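You operate a simulated robot arm through the tools that you are given. There is no shell and no other tool.

You are at the controls of a simulated two-armed robot. One attempt, no reset.

TASK
Fit the tall orange sponge into the grinder and give it a test run.
Fine: sponge wet and shield over before it runs; switch the grinder off again, leave the strip on. Where these are worked on the way, their far stop is far enough and under half their travel is too little: clear shield.

Only the result counts: the job must be done as asked and must still hold three seconds after the hand-in. Knocking over, shifting, dropping, spilling or breaking anything else fails it.

THE ROBOT
Two 7-joint arms with fingered hands on one trunk that stands fixed in place. Base frame: the origin is at the foot of the trunk, x ahead of it, y to its left, z up. Lengths are in mm, angles in degrees, forces in N, time in s.
The left shoulder is at [26, 171, 1298], the right one opposite. With the tool pointing down near the work surface each hand reaches from about 100 to 700 mm from the base axis, measured 20 degrees to its own side. Payload 4 kg a hand.
Tool frame (each hand has its own): the origin (TCP) lies between the finger pads and is the grasp point; the fingertips stand 26 mm ahead of it; z points along the fingers, y is the line along which they close. The gripper opens to 132 mm. The gripper's body begins 73 mm behind the TCP. The gripper is a hand of 4 fingers: y runs from the thumb to the fingers, the wrist lies at [0, 0, -224] in the tool frame, and closing takes about 1.5 s.
Orientation is told as [roll, pitch, yaw] about the base's x, y, z axes, in that order, counted from this pose: with the fingers straight down and closing along the base's y, the tool's x points along the base's -x, its y along +y and its z along -z.

THE INTERFACE
- The arms move only by the tool nudge_tool. It takes "left_motion", "right_motion" or both (then of equal length, played together; a hand with none holds still); each is a list that holds one entry, the list of rows, each a list of 7 numbers: the shift along the base's x, y, z in units of 500 mm (1.0 is 500 mm), then the turn, a rotation vector about the base's x, y, z in units of 90 degrees (1.0 is 90 degrees), then the opening in per cent of the stroke, from 0 (shut) to 100 (fully open). In form: [[[dx, dy, dz, wx, wy, wz, gripper], ...]]. A call has 1 to 20 rows; each row is the pose to reach, as a shift and turn from the pose commanded when the call began. A call with a number of a shift or a turn outside -1 to 1 is refused whole. Each row takes 0.2 s and may step no farther than 50 mm and 8.6 degrees from the row before; otherwise, or with a gripper value out of range, the whole call is refused. A pose out of reach is approached as far as the arm can. The call stops where the force on the tool passes 40 N (or 10 N more than at its start, if that is more) or the arm is blocked; 0.2 s more then pass. Each finger travels about 45 mm/s and halts on what it meets, pressing with about 30 N; the grip force reading is that of the motor and also rises with nothing between the fingers. The clock runs only during rows and for 0.2 s after the last one: add rows that repeat a pose to give the fingers time. It gives the time, the measured TCP pose, the force on the tool (base axes), the opening and the grip force at its end, in the units of the frame above (readings bear some noise), with the torque about the TCP (base axes, N m) and any sound that the robot's microphone picked up.
- Cameras (640 x 400 px; columns grow to the right, rows downward): "scene" is now at [100.4, 42, 1482.5]; the picture's right is [0.45, -0.89, -0.00], its down [-0.41, -0.21, -0.89] and it looks along [0.79, 0.40, -0.46] (base axes); focal length 255 px, centre (320, 200). "left" rides on the left gripper at [-68, 2, -97] in its tool frame; the picture's right is [-0.03, -1.00, 0.00], its down [0.82, -0.02, -0.58] and it looks along [0.58, -0.02, 0.82] (tool axes); focal length 270 px, centre (320, 200). "right" rides on the right gripper at [68, 2, -97] in its tool frame; the picture's right is [-0.03, 1.00, 0.00], its down [-0.82, -0.02, -0.58] and it looks along [-0.58, -0.02, 0.82] (tool axes); focal length 270 px, centre (320, 200). There is no depth. A picture from a camera that has moved, and an enlarged one, comes with that camera's place and axes in the base frame and with its lens.
- grab_frame(camera): a new picture of that camera. It takes no simulated time.
- slide_trunk(by): slides the trunk up (or, below 0, down) by that many mm; the arms and the scene camera ride with it, the base frame stays. It gives what a move gives, with no picture.
- hand_shape(shape, hand): the hand has 4 fingers and takes this shape, open, in about a second: jaw (thumb against the fingers, like two jaws); tri (thumb and two fingers); tip (a fingertip pinch); poke (one finger out to press); point (the index stretched); flat (the hand flat); cup (the hand cupped); fist (a fist). The gripper value then closes the fingers along that shape, each until it touches; the sizes above hold for jaw. It gives what a move gives, with no picture.
- pan_tilt(pan, tilt): turns the head with the scene camera to pan (to the left, within 86 degrees either way) and tilt (down, from -29 to 69), counted from straight ahead of the robot. It gives what a move gives.
- enlarge(camera, box): a new picture of the part [left, top, right, bottom] of that camera's present view, enlarged. It takes no simulated time.
- hand_in(): hands the job in; it is judged then, once.

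Nothing tells you positions but the pictures and the camera data. Unless the task says otherwise, let go and move clear before handing in.

The tools are called after "Emit:" as a command line: name --argument value ..., lists and objects as JSON in quotes. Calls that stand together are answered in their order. nudge_tool: Moves the arms, as the interface text tells. Its arguments: {"type":"object","properties":{"left_motion":{"type":"array","items":{"type":"array","items":{"type":"array","items":{"type":"number"}}}},"right_motion":{"type":"array","items":{"type":"array","items":{"type":"array","items":{"type":"number"}}}}},"required":[]} The other tools are called the same way: slide_trunk (by) slides the trunk up or down; hand_shape (shape, hand) gives the hand a shape; pan_tilt (pan, tilt) turns the head that bears the scene camera; grab_frame (camera) takes a picture; enlarge (camera, box) takes an enlarged picture of a part of a camera's view; hand_in () hands the job in.

At the start:

```text
clock: 0.0
left_tcp_pos: [282.1, 412.5, 1275.1]
left_tcp_rot: [-0.1, 0.0, 0.0]
left_ft_force: [0.0, -1.1, -0.6]
left_wrist_torque: [-0.03, -0.01, 0.02]
left_gripper_width: 131.9
left_grip_force: 0.0
left_shape: jaw
right_tcp_pos: [469.8, 36.5, 1383.9]
right_tcp_rot: [0.0, 0.0, 0.1]
right_ft_force: [-0.1, 1.1, 0.4]
right_wrist_torque: [0.0, -0.02, 0.01]
right_gripper_width: 131.8
right_grip_force: 0.0
right_shape: jaw
trunk travel left (down, up): [-525.0, 230.0]
head pan, tilt: [26.6, 27.5]
```

scene: 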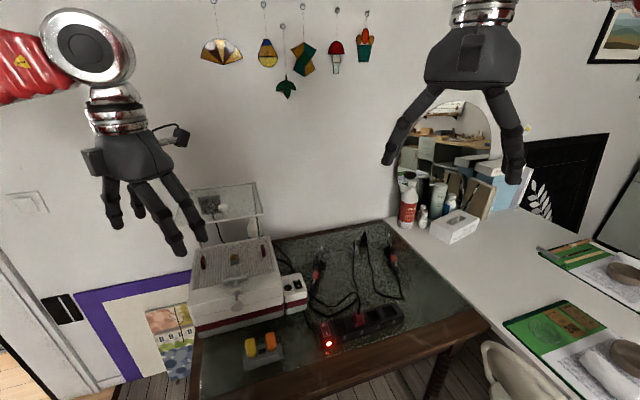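
right: 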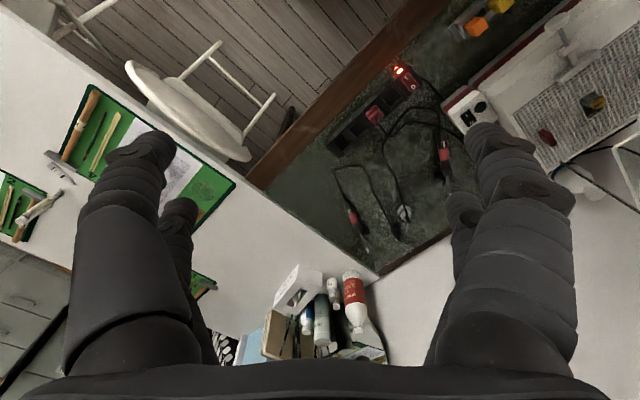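
left: 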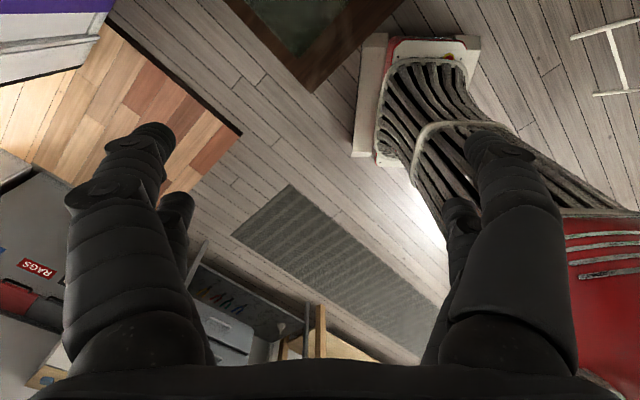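

I see a corner workbench for stained glass: a white grinder box with a tray grid and a clear shield behind/above, orange sponges in front of it, and a power strip with a lit switch. I'll enlarge the view first to find details.

Emit:
enlarge --camera "scene" --box '[170, 170, 330, 270]'

Emit:
enlarge --camera "scene" --box '[180, 250, 420, 400]'

Emit:
enlarge --camera "right" --box '[380, 0, 640, 162]'

```text
4.00 times, centred on (250, 220) of scene
camera zoom: at [100.4, 42.0, 1482.5], right [0.45, -0.89, 0.0], down [-0.41, -0.21, -0.89], along [0.79, 0.4, -0.46], focal length 1021 px, centre (600, 120)
```

zoom: 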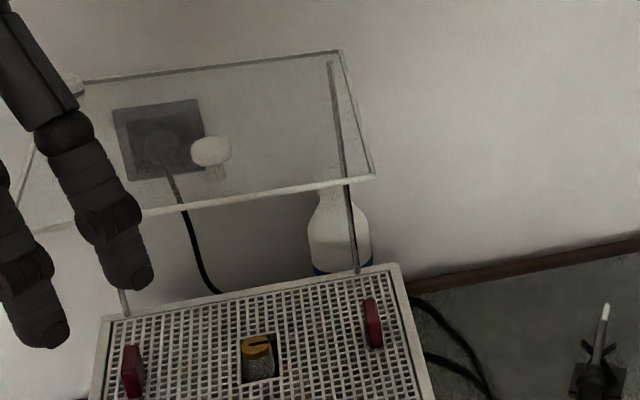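

```text
2.67 times, centred on (300, 325) of scene
camera zoom: at [100.4, 42.0, 1482.5], right [0.45, -0.89, 0.0], down [-0.41, -0.21, -0.89], along [0.79, 0.4, -0.46], focal length 680 px, centre (373, -133)
```

zoom: 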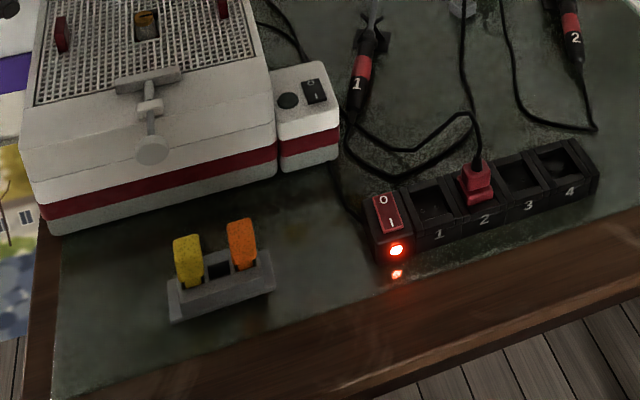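

```text
2.46 times, centred on (510, 81) of right
camera zoom: at [401.6, 37.5, 1481.2], right [0.02, 1.0, 0.0], down [0.82, -0.02, 0.58], along [0.58, -0.01, -0.82], focal length 665 px, centre (-148, 493)
```

zoom: 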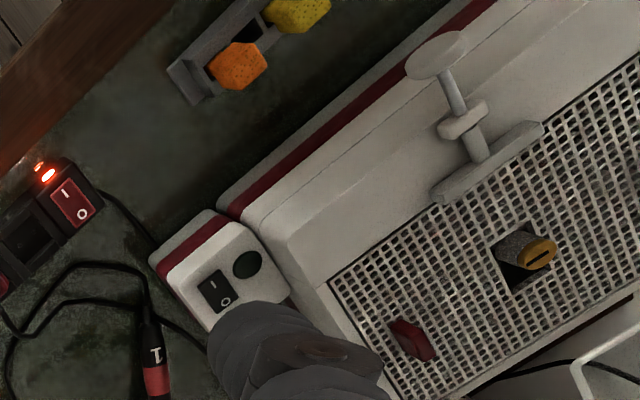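

The bench has a grinder with a raised clear shield behind it, a sponge holder and a switch box with a rocker. I need a better look at the surroundings, so I'll turn the head.

Emit:
pan_tilt --pan 45 --tilt 45

Emit:
grab_frame --camera "scene"

Emit:
enlarge --camera "scene" --box '[240, 60, 480, 210]'

Emit:
enlarge --camera "scene" --box '[240, 180, 480, 330]'

```text
clock: 0.8
left_tcp_pos: [282.4, 414.0, 1276.4]
left_tcp_rot: [0.0, -0.1, 0.0]
left_ft_force: [0.4, -0.3, -0.1]
left_wrist_torque: [-0.01, -0.01, 0.01]
left_gripper_width: 132.0
left_grip_force: 0.1
left_shape: jaw
right_tcp_pos: [469.6, 36.1, 1385.3]
right_tcp_rot: [0.0, 0.0, 0.0]
right_ft_force: [0.3, -0.5, -0.5]
right_wrist_torque: [0.01, 0.01, 0.02]
right_gripper_width: 131.7
right_grip_force: 0.0
right_shape: jaw
trunk travel left (down, up): [-525.0, 230.0]
head pan, tilt: [45.0, 45.0]
```

```text
taken
camera scene: at [76.2, 58.6, 1456.0], right [0.71, -0.71, 0.0], down [-0.5, -0.5, -0.71], along [0.5, 0.5, -0.71], focal length 255 px, centre (320, 200)
```

scene: 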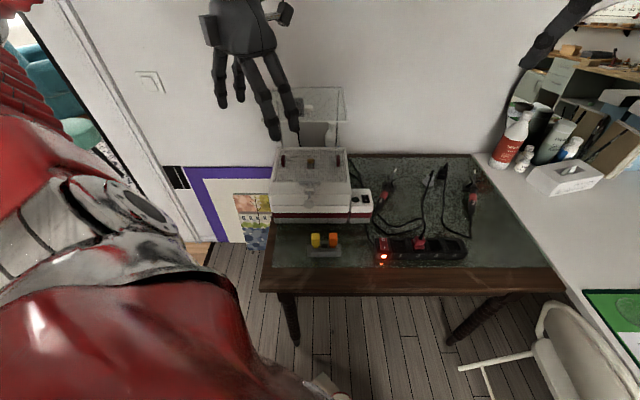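

```text
2.67 times, centred on (360, 135) of scene
camera zoom: at [76.2, 58.6, 1456.0], right [0.71, -0.71, 0.0], down [-0.5, -0.5, -0.71], along [0.5, 0.5, -0.71], focal length 680 px, centre (213, 373)
```

zoom: 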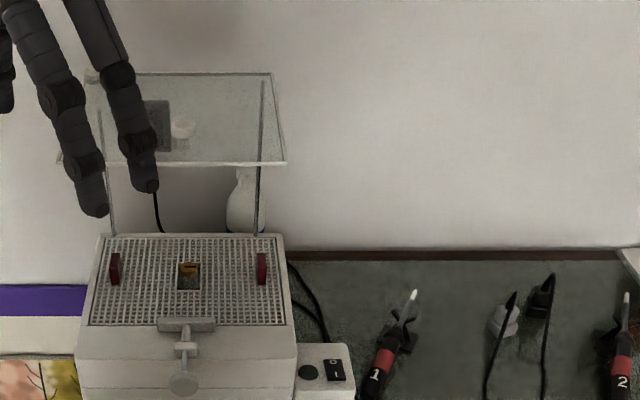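

```text
2.67 times, centred on (360, 255) of scene
camera zoom: at [76.2, 58.6, 1456.0], right [0.71, -0.71, 0.0], down [-0.5, -0.5, -0.71], along [0.5, 0.5, -0.71], focal length 680 px, centre (213, 53)
```

zoom: 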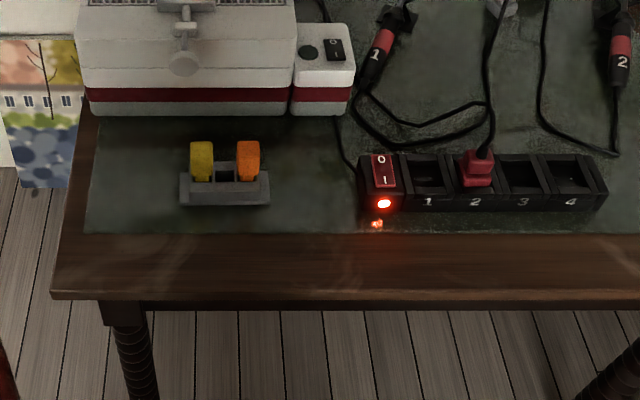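

The grinder's bit top triangulates to about [565, 594, 921], the strip's LED to about [526, 228, 773], and the sponge holder is near [407, 370] on the table. Next I'll move the left arm aside and bring the right-hand camera over the grinder for close views.

Emit:
nudge_tool --left_motion '[[[-0.025, 0.025, 0.025, 0, 0, 0, 100], [-0.05, 0.05, 0.05, 0, 0, 0, 100], [-0.075, 0.075, 0.075, 0, 0, 0, 100], [-0.1, 0.1, 0.1, 0, 0, 0, 100], [-0.125, 0.125, 0.125, 0, 0, 0, 100], [-0.15, 0.15, 0.15, 0, 0, 0, 100], [-0.175, 0.175, 0.175, 0, 0, 0, 100], [-0.2, 0.2, 0.2, 0, 0, 0, 100]]]' --right_motion '[[[-0.0175, 0.0735, -0.021, 0, 0, 0.0625, 100], [-0.035, 0.147, -0.042, 0, 0, 0.125, 100], [-0.0525, 0.2205, -0.063, 0, 0, 0.1875, 100], [-0.07, 0.294, -0.084, 0, 0, 0.25, 100], [-0.0875, 0.3675, -0.105, 0, 0, 0.3125, 100], [-0.105, 0.441, -0.126, 0, 0, 0.375, 100], [-0.1225, 0.5145, -0.147, 0, 0, 0.4375, 100], [-0.14, 0.588, -0.168, 0, 0, 0.5, 100]]]'

Emit:
grab_frame --camera "right"

Emit:
grab_frame --camera "scene"

```text
clock: 2.8
left_tcp_pos: [183.0, 514.4, 1376.2]
left_tcp_rot: [0.1, 0.1, 0.1]
left_ft_force: [0.1, -0.2, -0.3]
left_wrist_torque: [-0.03, 0.03, 0.01]
left_gripper_width: 131.7
left_grip_force: 0.1
left_shape: jaw
right_tcp_pos: [402.3, 217.6, 1306.7]
right_tcp_rot: [2.3, -2.1, 38.6]
right_ft_force: [0.5, -0.4, 0.5]
right_wrist_torque: [-0.05, 0.0, 0.0]
right_gripper_width: 131.9
right_grip_force: 0.1
right_shape: jaw
right hand out of reach, approached as far as the arm can: row 5, 6, 7, 8
trunk travel left (down, up): [-525.0, 230.0]
head pan, tilt: [45.0, 45.0]
stopped in row 8 (right hand): the arm was blocked; the commanded pose is now the measured one
```

```text
taken
camera right: at [345.9, 171.5, 1400.9], right [-0.6, 0.8, 0.04], down [0.65, 0.46, 0.61], along [0.46, 0.39, -0.79], focal length 270 px, centre (320, 200)
```

right: 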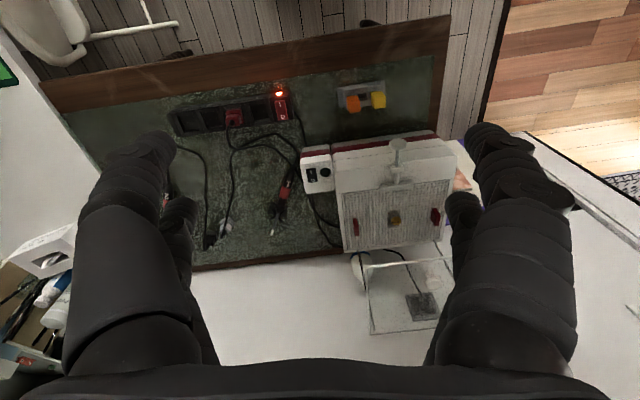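

```text
taken
camera scene: at [76.2, 59.1, 1455.9], right [0.71, -0.71, 0.0], down [-0.5, -0.5, -0.71], along [0.5, 0.5, -0.71], focal length 255 px, centre (320, 200)
```

scene: 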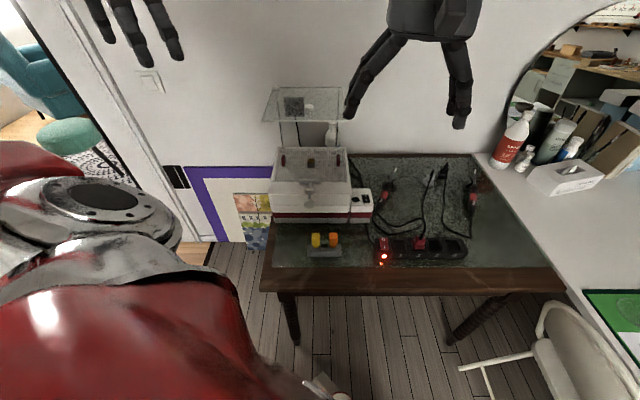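

The right arm reached its limit, but its camera now sees the grinder, sponges and strip. I'll enlarge the parts.

Emit:
enlarge --camera "right" --box '[320, 120, 480, 220]'

Emit:
enlarge --camera "right" --box '[320, 220, 480, 340]'

Emit:
enlarge --camera "right" --box '[250, 70, 410, 170]'

Emit:
enlarge --camera "right" --box '[150, 80, 310, 260]'

Emit:
enlarge --camera "scene" --box '[240, 70, 400, 170]'

Emit:
enlarge --camera "scene" --box '[250, 140, 410, 240]'

```text
4.00 times, centred on (400, 170) of right
camera zoom: at [345.9, 171.5, 1400.9], right [-0.6, 0.8, 0.04], down [0.65, 0.46, 0.61], along [0.46, 0.39, -0.79], focal length 1081 px, centre (0, 320)
```

zoom: 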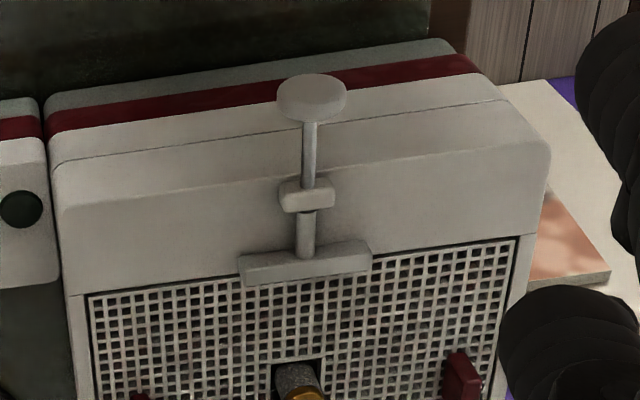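

```text
3.33 times, centred on (400, 280) of right
camera zoom: at [345.9, 171.5, 1400.9], right [-0.6, 0.8, 0.04], down [0.65, 0.46, 0.61], along [0.46, 0.39, -0.79], focal length 901 px, centre (53, -67)
```

zoom: 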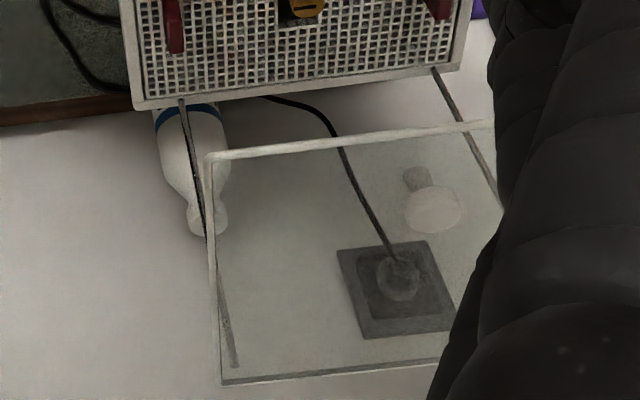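

```text
4.00 times, centred on (330, 120) of right
camera zoom: at [345.9, 171.5, 1400.9], right [-0.6, 0.8, 0.04], down [0.65, 0.46, 0.61], along [0.46, 0.39, -0.79], focal length 1081 px, centre (280, 520)
```

zoom: 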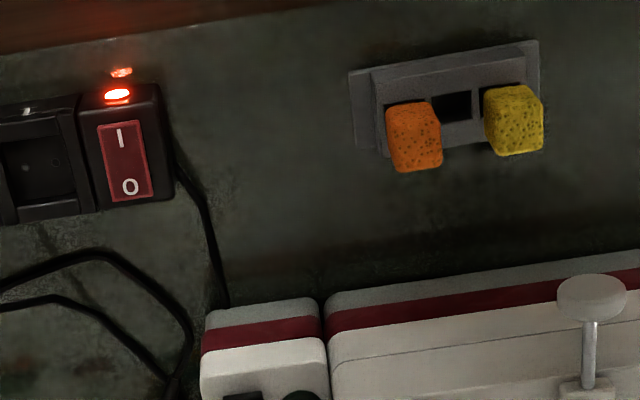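

```text
2.22 times, centred on (230, 170) of right
camera zoom: at [345.9, 171.5, 1400.9], right [-0.6, 0.8, 0.04], down [0.65, 0.46, 0.61], along [0.46, 0.39, -0.79], focal length 601 px, centre (520, 267)
```

zoom: 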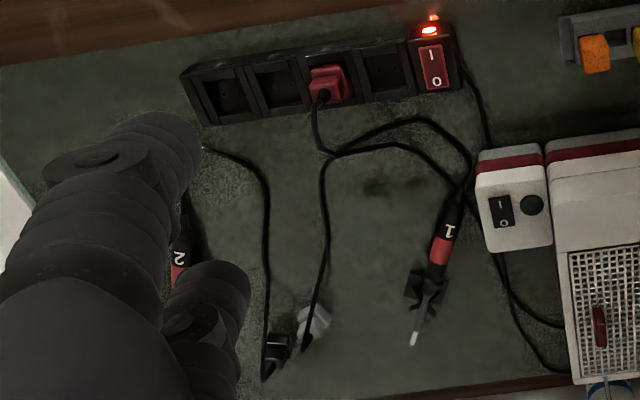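

```text
4.00 times, centred on (320, 120) of scene
camera zoom: at [76.2, 59.1, 1455.9], right [0.71, -0.71, 0.0], down [-0.5, -0.5, -0.71], along [0.5, 0.5, -0.71], focal length 1021 px, centre (320, 520)
```

zoom: 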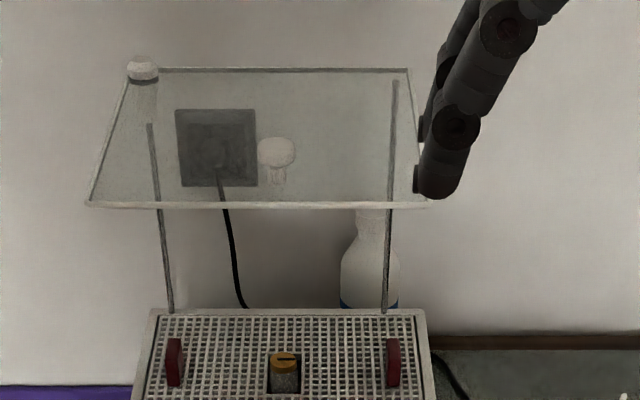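

```text
4.00 times, centred on (330, 190) of scene
camera zoom: at [76.2, 59.1, 1455.9], right [0.71, -0.71, 0.0], down [-0.5, -0.5, -0.71], along [0.5, 0.5, -0.71], focal length 1021 px, centre (280, 240)
```

zoom: 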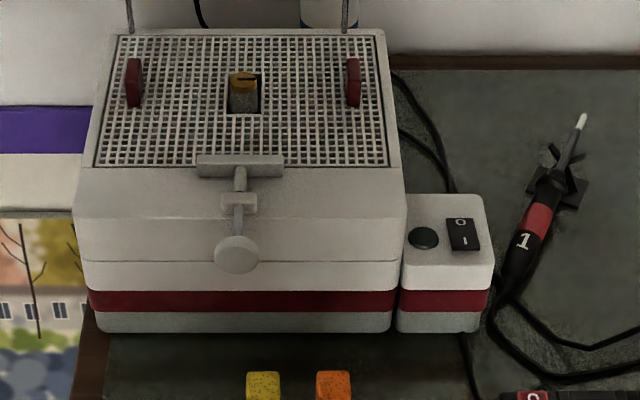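

The strip has a red plug in socket 2, while a grey plug and a black plug lie loose. I need to trace the cables to see which one feeds the grinder.

Emit:
enlarge --camera "right" --box '[216, 90, 344, 170]'

Emit:
enlarge --camera "right" --box '[200, 160, 360, 260]'

Emit:
enlarge --camera "scene" --box '[340, 150, 500, 270]'

Emit:
enlarge --camera "scene" --box '[340, 180, 440, 270]'

```text
5.00 times, centred on (280, 130) of right
camera zoom: at [345.9, 171.5, 1400.9], right [-0.6, 0.8, 0.04], down [0.65, 0.46, 0.61], along [0.46, 0.39, -0.79], focal length 1351 px, centre (520, 550)
```

zoom: 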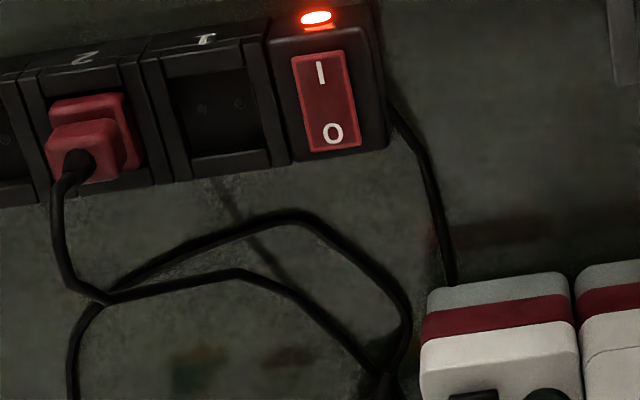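

```text
4.00 times, centred on (280, 210) of right
camera zoom: at [345.9, 171.5, 1400.9], right [-0.6, 0.8, 0.04], down [0.65, 0.46, 0.61], along [0.46, 0.39, -0.79], focal length 1081 px, centre (480, 160)
```

zoom: 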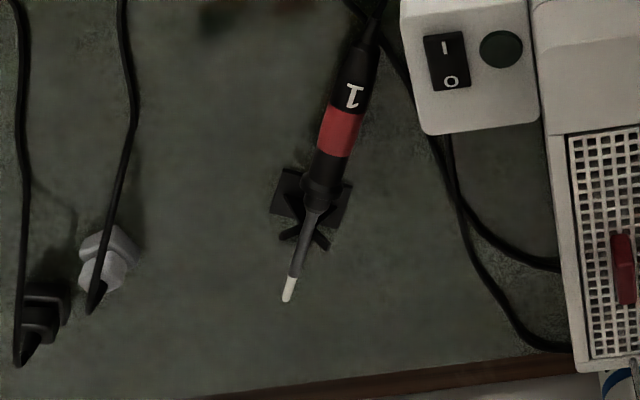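

```text
3.33 times, centred on (420, 210) of scene
camera zoom: at [76.2, 59.1, 1455.9], right [0.71, -0.71, 0.0], down [-0.5, -0.5, -0.71], along [0.5, 0.5, -0.71], focal length 851 px, centre (-13, 167)
```

zoom: 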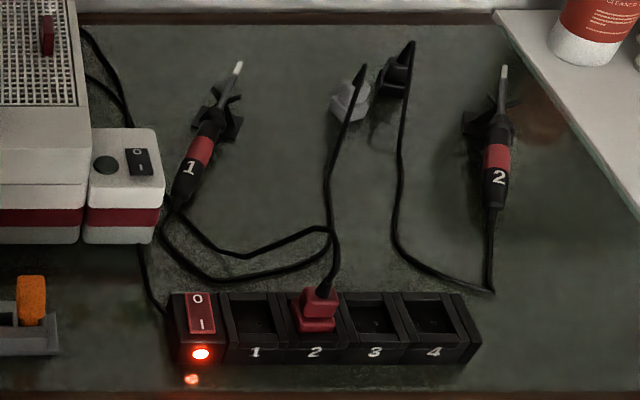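

```text
4.44 times, centred on (390, 225) of scene
camera zoom: at [76.2, 59.1, 1455.9], right [0.71, -0.71, 0.0], down [-0.5, -0.5, -0.71], along [0.5, 0.5, -0.71], focal length 1134 px, centre (9, 89)
```

zoom: 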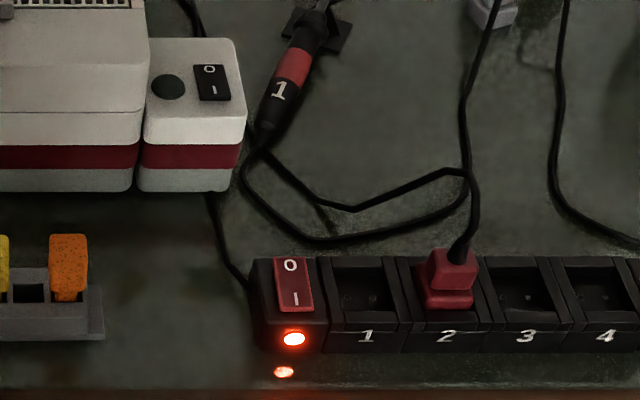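

The shield plate triangulates to a horizontal sheet at z≈1126, directly above the grinder, with posts at the rear. I need closer looks, so I'll pull the right hand back and bring the left hand in with its camera turned toward the grinder.

Emit:
nudge_tool --left_motion '[[[0, 0, 0, 0, 0, -0.083, 100], [0, 0, 0, 0, 0, -0.167, 100], [0, 0, 0, 0, 0, -0.25, 100], [0, 0, 0, 0, 0, -0.333, 100], [0.067, -0.028, -0.03, 0, 0, -0.417, 100], [0.134, -0.056, -0.06, 0, 0, -0.5, 100], [0.2, -0.085, -0.09, 0, 0, -0.583, 100], [0.267, -0.114, -0.12, 0, 0, -0.667, 100], [0.334, -0.142, -0.15, 0, 0, -0.75, 100], [0.4, -0.17, -0.18, 0, 0, -0.833, 100], [0.467, -0.2, -0.21, 0, 0, -0.917, 100], [0.534, -0.228, -0.25, 0, 0, -1.0, 100]]]' --right_motion '[[[0.01, -0.08, 0.01, 0, 0, -0.05, 100], [0.02, -0.16, 0.02, 0, 0, -0.1, 100], [0.03, -0.24, 0.03, 0, 0, -0.16, 100], [0.04, -0.32, 0.04, 0, 0, -0.22, 100], [0.05, -0.4, 0.05, 0, 0, -0.28, 100], [0.06, -0.48, 0.06, 0, 0, -0.33, 100], [0.07, -0.56, 0.07, 0, 0, -0.38, 100], [0.08, -0.64, 0.08, 0, 0, -0.43, 100], [0.08, -0.64, 0.08, 0, 0, -0.43, 100], [0.08, -0.64, 0.08, 0, 0, -0.43, 100], [0.08, -0.64, 0.08, 0, 0, -0.43, 100], [0.08, -0.64, 0.08, 0, 0, -0.43, 100]]]'

Emit:
grab_frame --camera "left"

Emit:
grab_frame --camera "right"

```text
clock: 5.4
left_tcp_pos: [451.6, 398.2, 1251.0]
left_tcp_rot: [-0.1, 0.0, -90.2]
left_ft_force: [0.4, 0.3, 0.7]
left_wrist_torque: [-0.02, 0.0, 0.03]
left_gripper_width: 131.8
left_grip_force: 0.0
left_shape: jaw
right_tcp_pos: [439.7, -100.4, 1344.6]
right_tcp_rot: [2.1, -2.1, 0.2]
right_ft_force: [0.4, -0.5, -1.5]
right_wrist_torque: [0.02, 0.03, 0.03]
right_gripper_width: 131.8
right_grip_force: 0.0
right_shape: jaw
trunk travel left (down, up): [-525.0, 230.0]
head pan, tilt: [45.0, 45.0]
```

```text
taken
camera left: at [454.1, 329.0, 1346.7], right [-1.0, -0.02, 0.0], down [-0.02, 0.82, 0.58], along [-0.02, 0.58, -0.82], focal length 270 px, centre (320, 200)
```

left: 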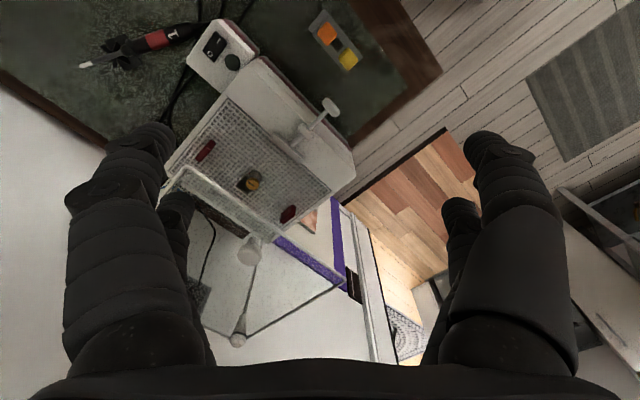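

```text
taken
camera right: at [368.3, -102.6, 1439.6], right [0.02, 1.0, 0.04], down [0.8, -0.04, 0.6], along [0.61, 0.02, -0.8], focal length 270 px, centre (320, 200)
```

right: 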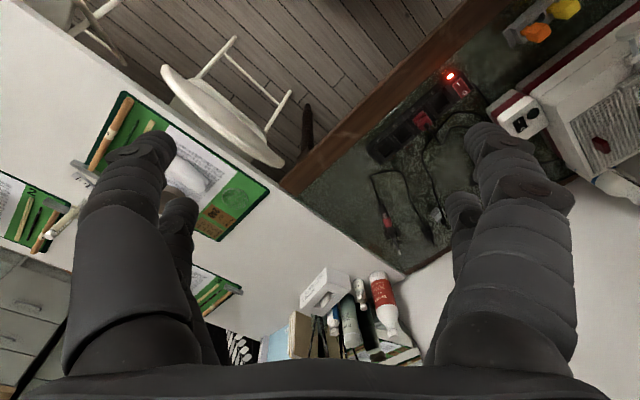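

The left camera now views the grinder from above, and the shield lies beneath the hand. I'll enlarge the shield and grinder areas.

Emit:
enlarge --camera "left" --box '[160, 150, 360, 350]'

Emit:
enlarge --camera "left" --box '[70, 0, 390, 200]'

Emit:
enlarge --camera "left" --box '[200, 120, 300, 200]'

```text
2.00 times, centred on (260, 250) of left
camera zoom: at [454.1, 329.0, 1346.7], right [-1.0, -0.02, 0.0], down [-0.02, 0.82, 0.58], along [-0.02, 0.58, -0.82], focal length 541 px, centre (440, 100)
```

zoom: 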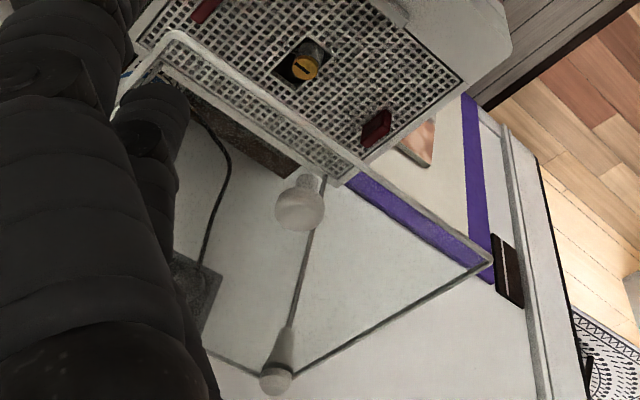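

```text
2.00 times, centred on (230, 100) of left
camera zoom: at [454.1, 329.0, 1346.7], right [-1.0, -0.02, 0.0], down [-0.02, 0.82, 0.58], along [-0.02, 0.58, -0.82], focal length 541 px, centre (500, 400)
```

zoom: 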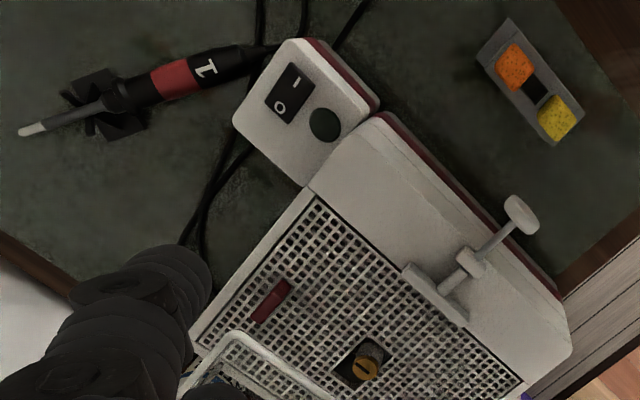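

```text
5.00 times, centred on (250, 160) of left
camera zoom: at [454.1, 329.0, 1346.7], right [-1.0, -0.02, 0.0], down [-0.02, 0.82, 0.58], along [-0.02, 0.58, -0.82], focal length 1351 px, centre (670, 400)
```

zoom: 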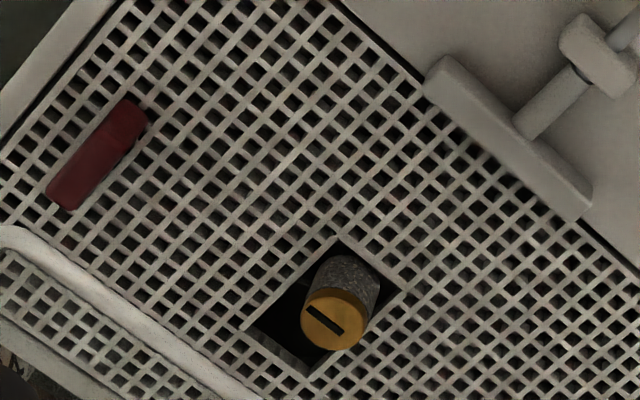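

The clear plate sits on two rear posts above the grid, with a mushroom knob near its front edge at about [522, 545, 1145]. I'll zoom in on the post tops to understand how it moves.

Emit:
enlarge --camera "left" --box '[200, 220, 320, 360]'

Emit:
enlarge --camera "left" --box '[210, 225, 280, 270]'

Emit:
enlarge --camera "scene" --box '[255, 75, 355, 150]'

```text
2.86 times, centred on (260, 290) of left
camera zoom: at [454.1, 329.0, 1346.7], right [-1.0, -0.02, 0.0], down [-0.02, 0.82, 0.58], along [-0.02, 0.58, -0.82], focal length 772 px, centre (491, -57)
```

zoom: 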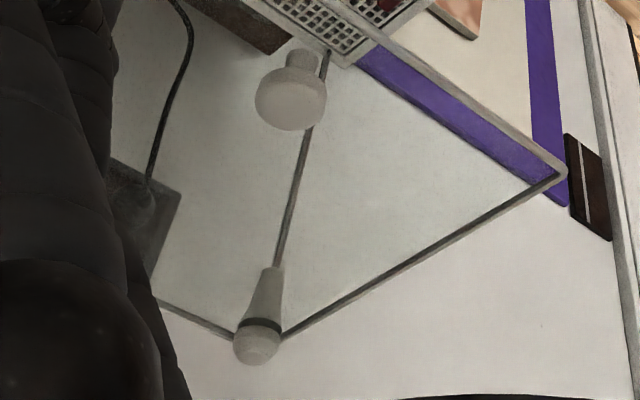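

```text
8.89 times, centred on (245, 248) of left
camera zoom: at [454.1, 329.0, 1346.7], right [-1.0, -0.02, 0.0], down [-0.02, 0.82, 0.58], along [-0.02, 0.58, -0.82], focal length 2402 px, centre (987, -222)
```

zoom: 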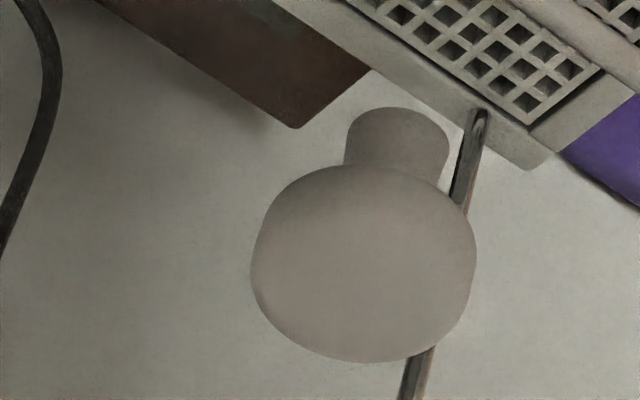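

```text
5.33 times, centred on (305, 112) of scene
camera zoom: at [78.2, 57.9, 1455.8], right [0.71, -0.71, 0.0], down [-0.5, -0.5, -0.71], along [0.5, 0.5, -0.71], focal length 1361 px, centre (400, 667)
```

zoom: 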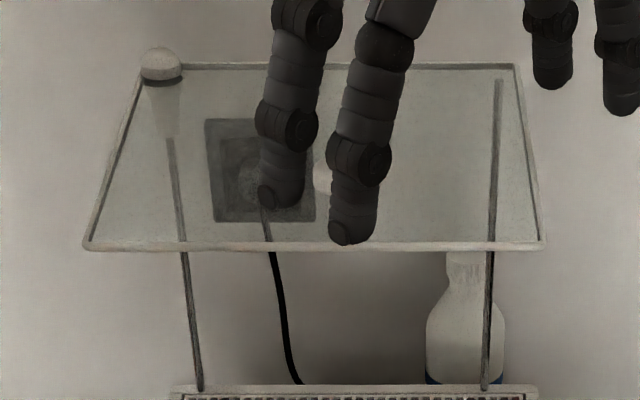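

The left post ends in a cone and ball under the plate's rear-left corner, perhaps a pivot. I'll retract the left hand and lower the trunk so the head can see the shield and grinder from a lower angle.

Emit:
nudge_tool --left_motion '[[[-0.08, 0.02, 0, 0, 0, 0, 100], [-0.16, 0.04, 0, 0, 0, 0, 100], [-0.24, 0.06, 0, 0, 0, 0, 100], [-0.32, 0.08, 0, 0, 0, 0, 100], [-0.4, 0.1, 0, 0, 0, 0, 100]]]'

Emit:
slide_trunk --by -220

Emit:
pan_tilt --pan 45 --tilt 15

Emit:
grab_frame --camera "scene"

Emit:
enlarge --camera "scene" --box '[220, 110, 420, 310]'

```text
clock: 6.6
left_tcp_pos: [245.5, 448.4, 1245.2]
left_tcp_rot: [-2.2, 0.4, -90.0]
left_ft_force: [-0.9, -1.1, 4.4]
left_wrist_torque: [0.02, -0.17, -0.03]
left_gripper_width: 131.8
left_grip_force: 0.0
left_shape: jaw
right_tcp_pos: [433.9, -103.6, 1348.3]
right_tcp_rot: [2.2, -2.3, 0.1]
right_ft_force: [0.3, -0.8, 0.2]
right_wrist_torque: [0.05, 0.0, 0.01]
right_gripper_width: 131.9
right_grip_force: 0.0
right_shape: jaw
trunk travel left (down, up): [-525.0, 230.0]
head pan, tilt: [45.0, 45.0]
```

```text
clock: 8.9
left_tcp_pos: [250.3, 449.5, 1031.4]
left_tcp_rot: [0.0, -0.1, -90.1]
left_ft_force: [0.0, 0.0, 0.0]
left_wrist_torque: [0.01, 0.0, 0.01]
left_gripper_width: 132.0
left_grip_force: 0.1
left_shape: jaw
right_tcp_pos: [438.6, -99.4, 1125.7]
right_tcp_rot: [2.0, -2.3, 0.2]
right_ft_force: [0.1, -0.4, 0.4]
right_wrist_torque: [0.04, -0.01, 0.0]
right_gripper_width: 132.0
right_grip_force: 0.0
right_shape: jaw
trunk travel left (down, up): [-305.0, 450.0]
head pan, tilt: [45.0, 45.0]
```

```text
clock: 9.9
left_tcp_pos: [249.3, 449.8, 1031.9]
left_tcp_rot: [0.1, -0.1, -90.0]
left_ft_force: [0.0, -0.3, 0.0]
left_wrist_torque: [0.0, 0.01, 0.0]
left_gripper_width: 132.1
left_grip_force: 0.0
left_shape: jaw
right_tcp_pos: [438.5, -99.2, 1126.7]
right_tcp_rot: [2.1, -2.2, 0.2]
right_ft_force: [-0.7, 0.1, -0.2]
right_wrist_torque: [0.0, -0.04, 0.01]
right_gripper_width: 132.4
right_grip_force: 0.0
right_shape: jaw
trunk travel left (down, up): [-305.0, 450.0]
head pan, tilt: [45.0, 15.0]
```

```text
taken
camera scene: at [131.5, 67.2, 1280.2], right [0.71, -0.71, 0.0], down [-0.18, -0.18, -0.97], along [0.68, 0.68, -0.26], focal length 255 px, centre (320, 200)
```

scene: 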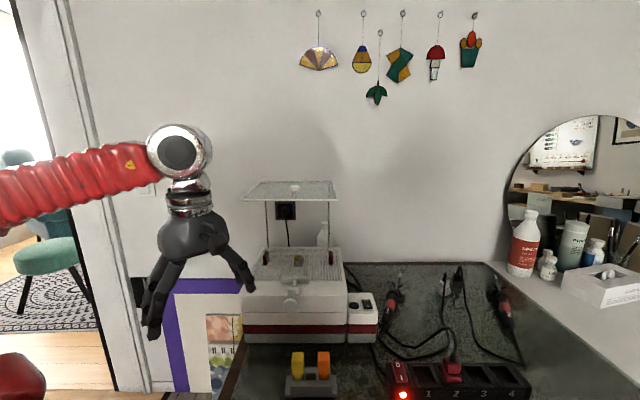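

```text
2.00 times, centred on (320, 210) of scene
camera zoom: at [131.5, 67.2, 1280.2], right [0.71, -0.71, 0.0], down [-0.18, -0.18, -0.97], along [0.68, 0.68, -0.26], focal length 510 px, centre (320, 180)
```

zoom: 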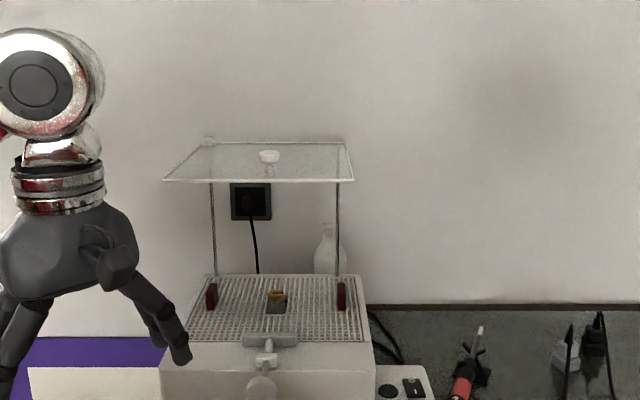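

I see the whole layout from lower down: one wall plug feeding a cable, the shield on its posts, and the sponge holder in front. I'll enlarge the shield, the sponges and the cables.

Emit:
enlarge --camera "scene" --box '[235, 165, 355, 255]'

Emit:
enlarge --camera "scene" --box '[235, 240, 395, 350]'

Emit:
enlarge --camera "scene" --box '[260, 335, 380, 400]'

Emit:
enlarge --camera "scene" --box '[360, 260, 540, 400]'

```text
4.44 times, centred on (295, 210) of scene
camera zoom: at [131.5, 67.2, 1280.2], right [0.71, -0.71, 0.0], down [-0.18, -0.18, -0.97], along [0.68, 0.68, -0.26], focal length 1134 px, centre (431, 156)
```

zoom: 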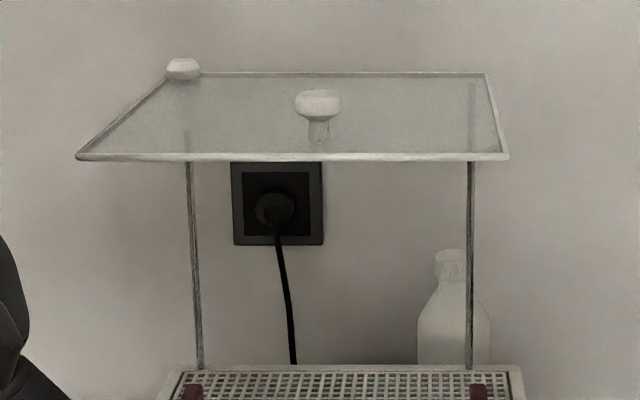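

```text
3.64 times, centred on (315, 295) of scene
camera zoom: at [131.5, 67.2, 1280.2], right [0.71, -0.71, 0.0], down [-0.18, -0.18, -0.97], along [0.68, 0.68, -0.26], focal length 928 px, centre (338, -146)
```

zoom: 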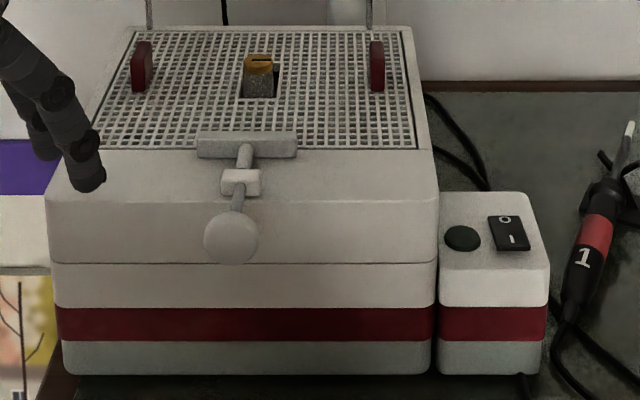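

```text
5.33 times, centred on (320, 368) of scene
camera zoom: at [131.5, 67.2, 1280.2], right [0.71, -0.71, 0.0], down [-0.18, -0.18, -0.97], along [0.68, 0.68, -0.26], focal length 1361 px, centre (320, -693)
```

zoom: 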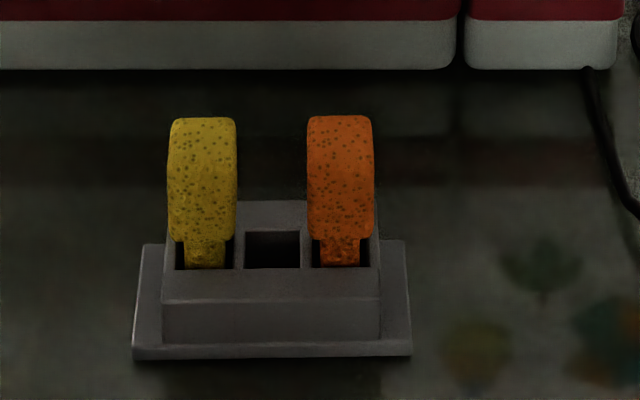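

```text
2.86 times, centred on (450, 330) of scene
camera zoom: at [131.5, 67.2, 1280.2], right [0.71, -0.71, 0.0], down [-0.18, -0.18, -0.97], along [0.68, 0.68, -0.26], focal length 729 px, centre (-51, -171)
```

zoom: 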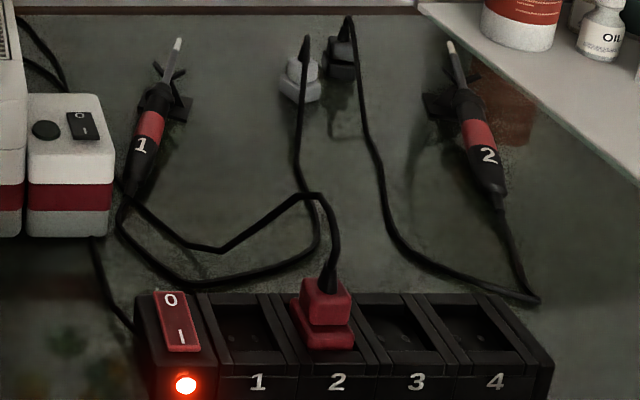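

The grey and red plug cables both run toward iron 1's tail and the grinder, so I need a close look there. I'll bring the left camera over that spot, at about [676, 360], staying above and in front of everything.

Emit:
nudge_tool --left_motion '[[[0.07, -0.025, -0.01, 0, 0, 0, 100], [0.14, -0.05, -0.02, 0, 0, 0, 100], [0.21, -0.075, -0.03, 0, 0, 0, 100], [0.28, -0.1, -0.04, 0, 0, 0, 100], [0.35, -0.125, -0.05, 0, 0, 0, 100], [0.42, -0.15, -0.06, 0, 0, 0, 100], [0.49, -0.175, -0.07, 0, 0, 0, 100], [0.56, -0.2, -0.08, 0, 0, 0, 100], [0.63, -0.225, -0.09, 0, 0, 0, 100], [0.7, -0.25, -0.1, 0, 0, 0, 100]]]'

Emit:
grab_frame --camera "left"

```text
clock: 12.1
left_tcp_pos: [601.3, 325.2, 981.6]
left_tcp_rot: [-0.1, 0.0, -90.0]
left_ft_force: [0.7, 0.3, 0.7]
left_wrist_torque: [0.05, 0.02, -0.01]
left_gripper_width: 132.0
left_grip_force: 0.1
left_shape: jaw
right_tcp_pos: [440.3, -99.4, 1126.0]
right_tcp_rot: [2.1, -2.0, 0.2]
right_ft_force: [0.8, 0.4, -0.5]
right_wrist_torque: [0.02, 0.06, -0.01]
right_gripper_width: 132.1
right_grip_force: 0.1
right_shape: jaw
trunk travel left (down, up): [-305.0, 450.0]
head pan, tilt: [45.0, 15.0]
```

```text
taken
camera left: at [603.8, 255.3, 1076.6], right [-1.0, -0.03, 0.0], down [-0.02, 0.82, 0.58], along [-0.02, 0.58, -0.82], focal length 270 px, centre (320, 200)
```

left: 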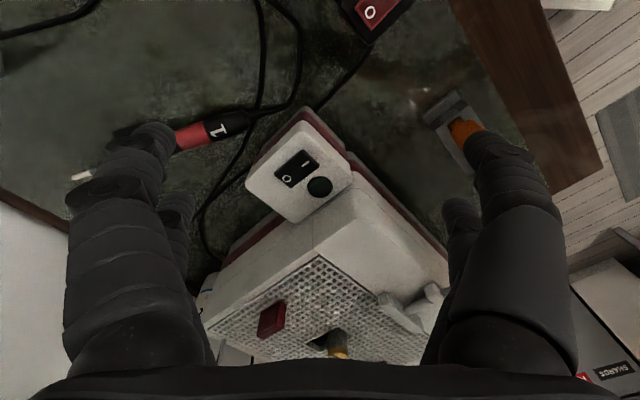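

Emit:
enlarge --camera "left" --box '[190, 40, 350, 140]'

Emit:
enlarge --camera "left" --box '[190, 80, 280, 140]'

Emit:
enlarge --camera "left" --box '[220, 0, 400, 110]'

Emit:
enlarge --camera "left" --box '[160, 140, 300, 270]'

```text
4.00 times, centred on (270, 90) of left
camera zoom: at [603.8, 255.3, 1076.6], right [-1.0, -0.03, 0.0], down [-0.02, 0.82, 0.58], along [-0.02, 0.58, -0.82], focal length 1081 px, centre (520, 640)
```

zoom: 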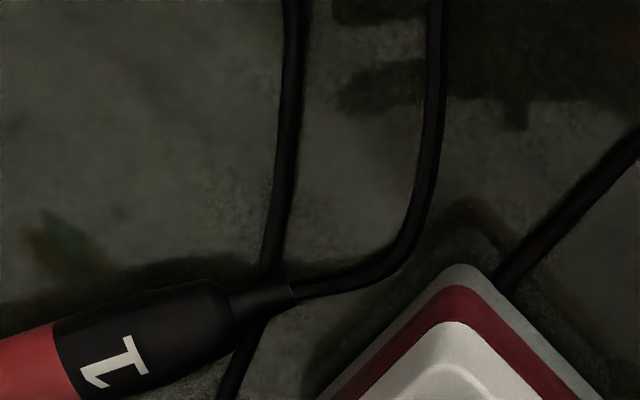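

```text
6.67 times, centred on (235, 110) of left
camera zoom: at [603.8, 255.3, 1076.6], right [-1.0, -0.03, 0.0], down [-0.02, 0.82, 0.58], along [-0.02, 0.58, -0.82], focal length 1802 px, centre (887, 800)
```

zoom: 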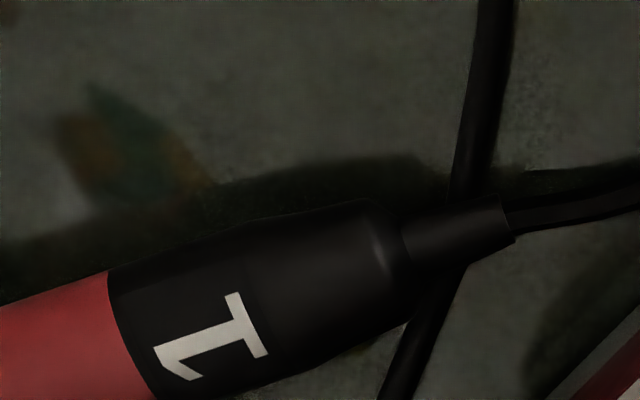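

```text
3.56 times, centred on (310, 55) of left
camera zoom: at [603.8, 255.3, 1076.6], right [-1.0, -0.03, 0.0], down [-0.02, 0.82, 0.58], along [-0.02, 0.58, -0.82], focal length 961 px, centre (356, 716)
```

zoom: 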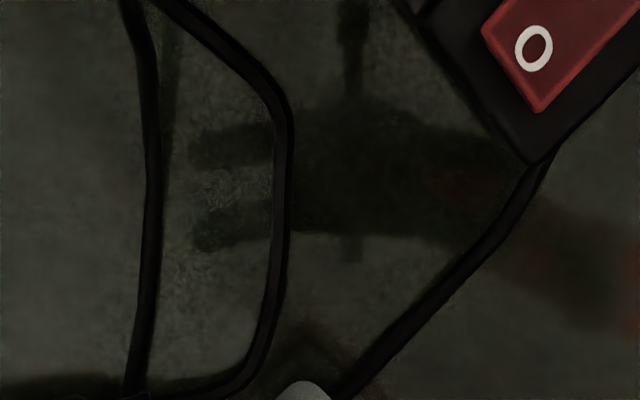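

```text
3.08 times, centred on (230, 205) of left
camera zoom: at [603.8, 255.3, 1076.6], right [-1.0, -0.03, 0.0], down [-0.02, 0.82, 0.58], along [-0.02, 0.58, -0.82], focal length 832 px, centre (597, 185)
```

zoom: 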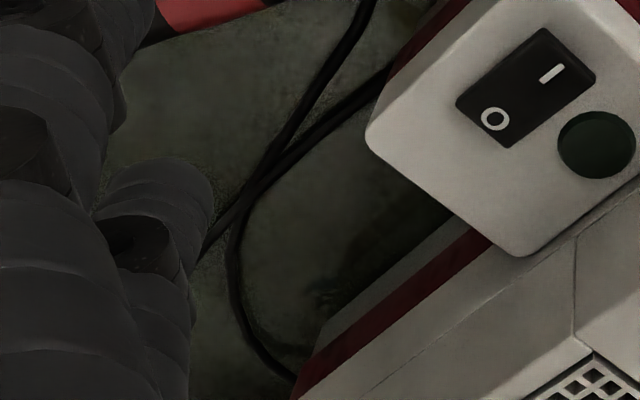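

Iron 1's cord takes the outer loop, and the grinder's cord passes under the iron. I'll verify the crossing near the red and grey plugs with the right camera.

Emit:
grab_frame --camera "right"

Emit:
enlarge --camera "scene" --box '[410, 300, 470, 370]'

Emit:
enlarge --camera "left" --box '[260, 120, 360, 220]'

Emit:
enlarge --camera "left" --box '[230, 240, 460, 370]'

```text
taken
camera right: at [368.1, -102.7, 1219.6], right [0.02, 1.0, 0.04], down [0.8, -0.04, 0.6], along [0.61, 0.02, -0.8], focal length 270 px, centre (320, 200)
```

right: 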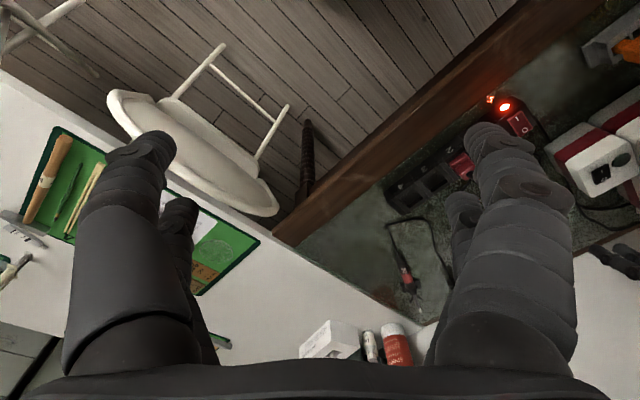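

```text
5.71 times, centred on (440, 335) of scene
camera zoom: at [133.3, 66.7, 1280.1], right [0.71, -0.71, 0.0], down [-0.19, -0.18, -0.97], along [0.68, 0.68, -0.26], focal length 1458 px, centre (-366, -571)
```

zoom: 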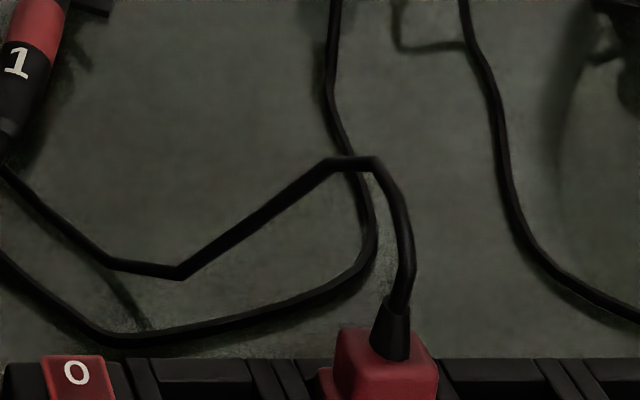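

```text
4.00 times, centred on (310, 170) of left
camera zoom: at [603.8, 255.3, 1076.6], right [-1.0, -0.03, 0.0], down [-0.02, 0.82, 0.58], along [-0.02, 0.58, -0.82], focal length 1081 px, centre (360, 320)
```

zoom: 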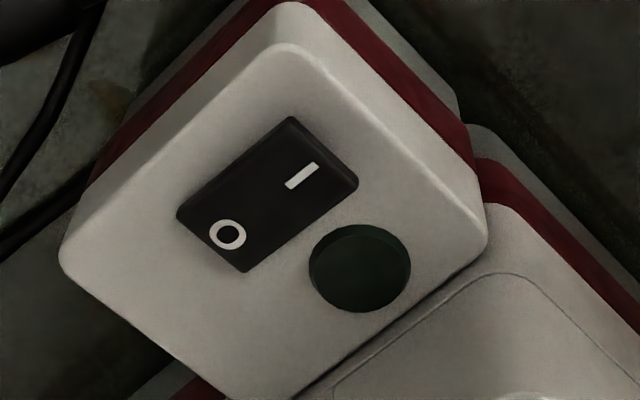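

```text
2.78 times, centred on (345, 305) of left
camera zoom: at [603.8, 255.3, 1076.6], right [-1.0, -0.03, 0.0], down [-0.02, 0.82, 0.58], along [-0.02, 0.58, -0.82], focal length 752 px, centre (250, -92)
```

zoom: 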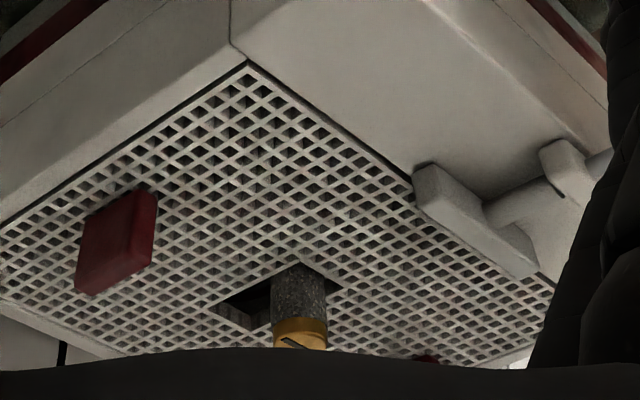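

Confirmed: the red plug in socket 2 belongs to the grinder and the grey one to iron 1, so the grinder already has power. The bit sits at the front of a slot of about 31×56 mm, with an open space behind it for the sponge. I'll turn the left hand to look outward and check the bottle behind the grinder and the water.

Emit:
nudge_tool --left_motion '[[[-0.005, 0.005, 0.03, 0, 0, -0.083, 100], [-0.01, 0.01, 0.06, 0, 0, -0.167, 100], [-0.015, 0.02, 0.09, 0, 0, -0.25, 100], [-0.02, 0.03, 0.12, 0, 0, -0.333, 100], [-0.025, 0.035, 0.14, 0, 0, -0.417, 100], [-0.028, 0.04, 0.14, 0, 0, -0.5, 100]]]'

Emit:
grab_frame --camera "left"

```text
clock: 13.5
left_tcp_pos: [514.4, 274.0, 1047.2]
left_tcp_rot: [-0.1, 0.3, -134.2]
left_ft_force: [-0.7, -0.5, 0.1]
left_wrist_torque: [-0.02, 0.0, 0.01]
left_gripper_width: 131.8
left_grip_force: 0.0
left_shape: jaw
left hand out of reach, approached as far as the arm can: row 4, 5, 6
right_tcp_pos: [439.3, -100.4, 1125.9]
right_tcp_rot: [2.0, -2.0, 0.3]
right_ft_force: [0.3, 0.5, -0.1]
right_wrist_torque: [0.02, 0.02, -0.04]
right_gripper_width: 132.2
right_grip_force: 0.1
right_shape: jaw
trunk travel left (down, up): [-305.0, 450.0]
head pan, tilt: [45.0, 15.0]
```

```text
taken
camera left: at [467.1, 221.5, 1142.1], right [-0.73, 0.68, 0.0], down [0.55, 0.6, 0.58], along [0.39, 0.43, -0.81], focal length 270 px, centre (320, 200)
```

left: 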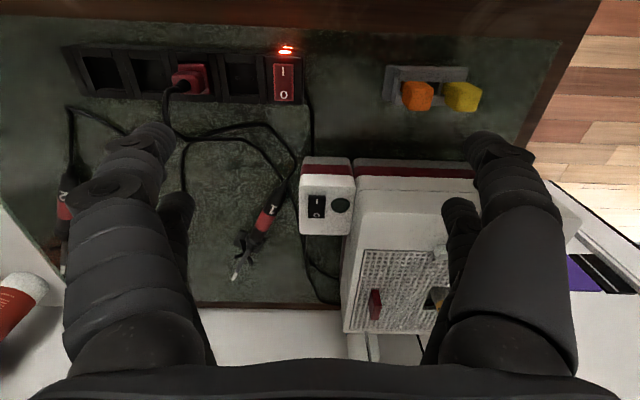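

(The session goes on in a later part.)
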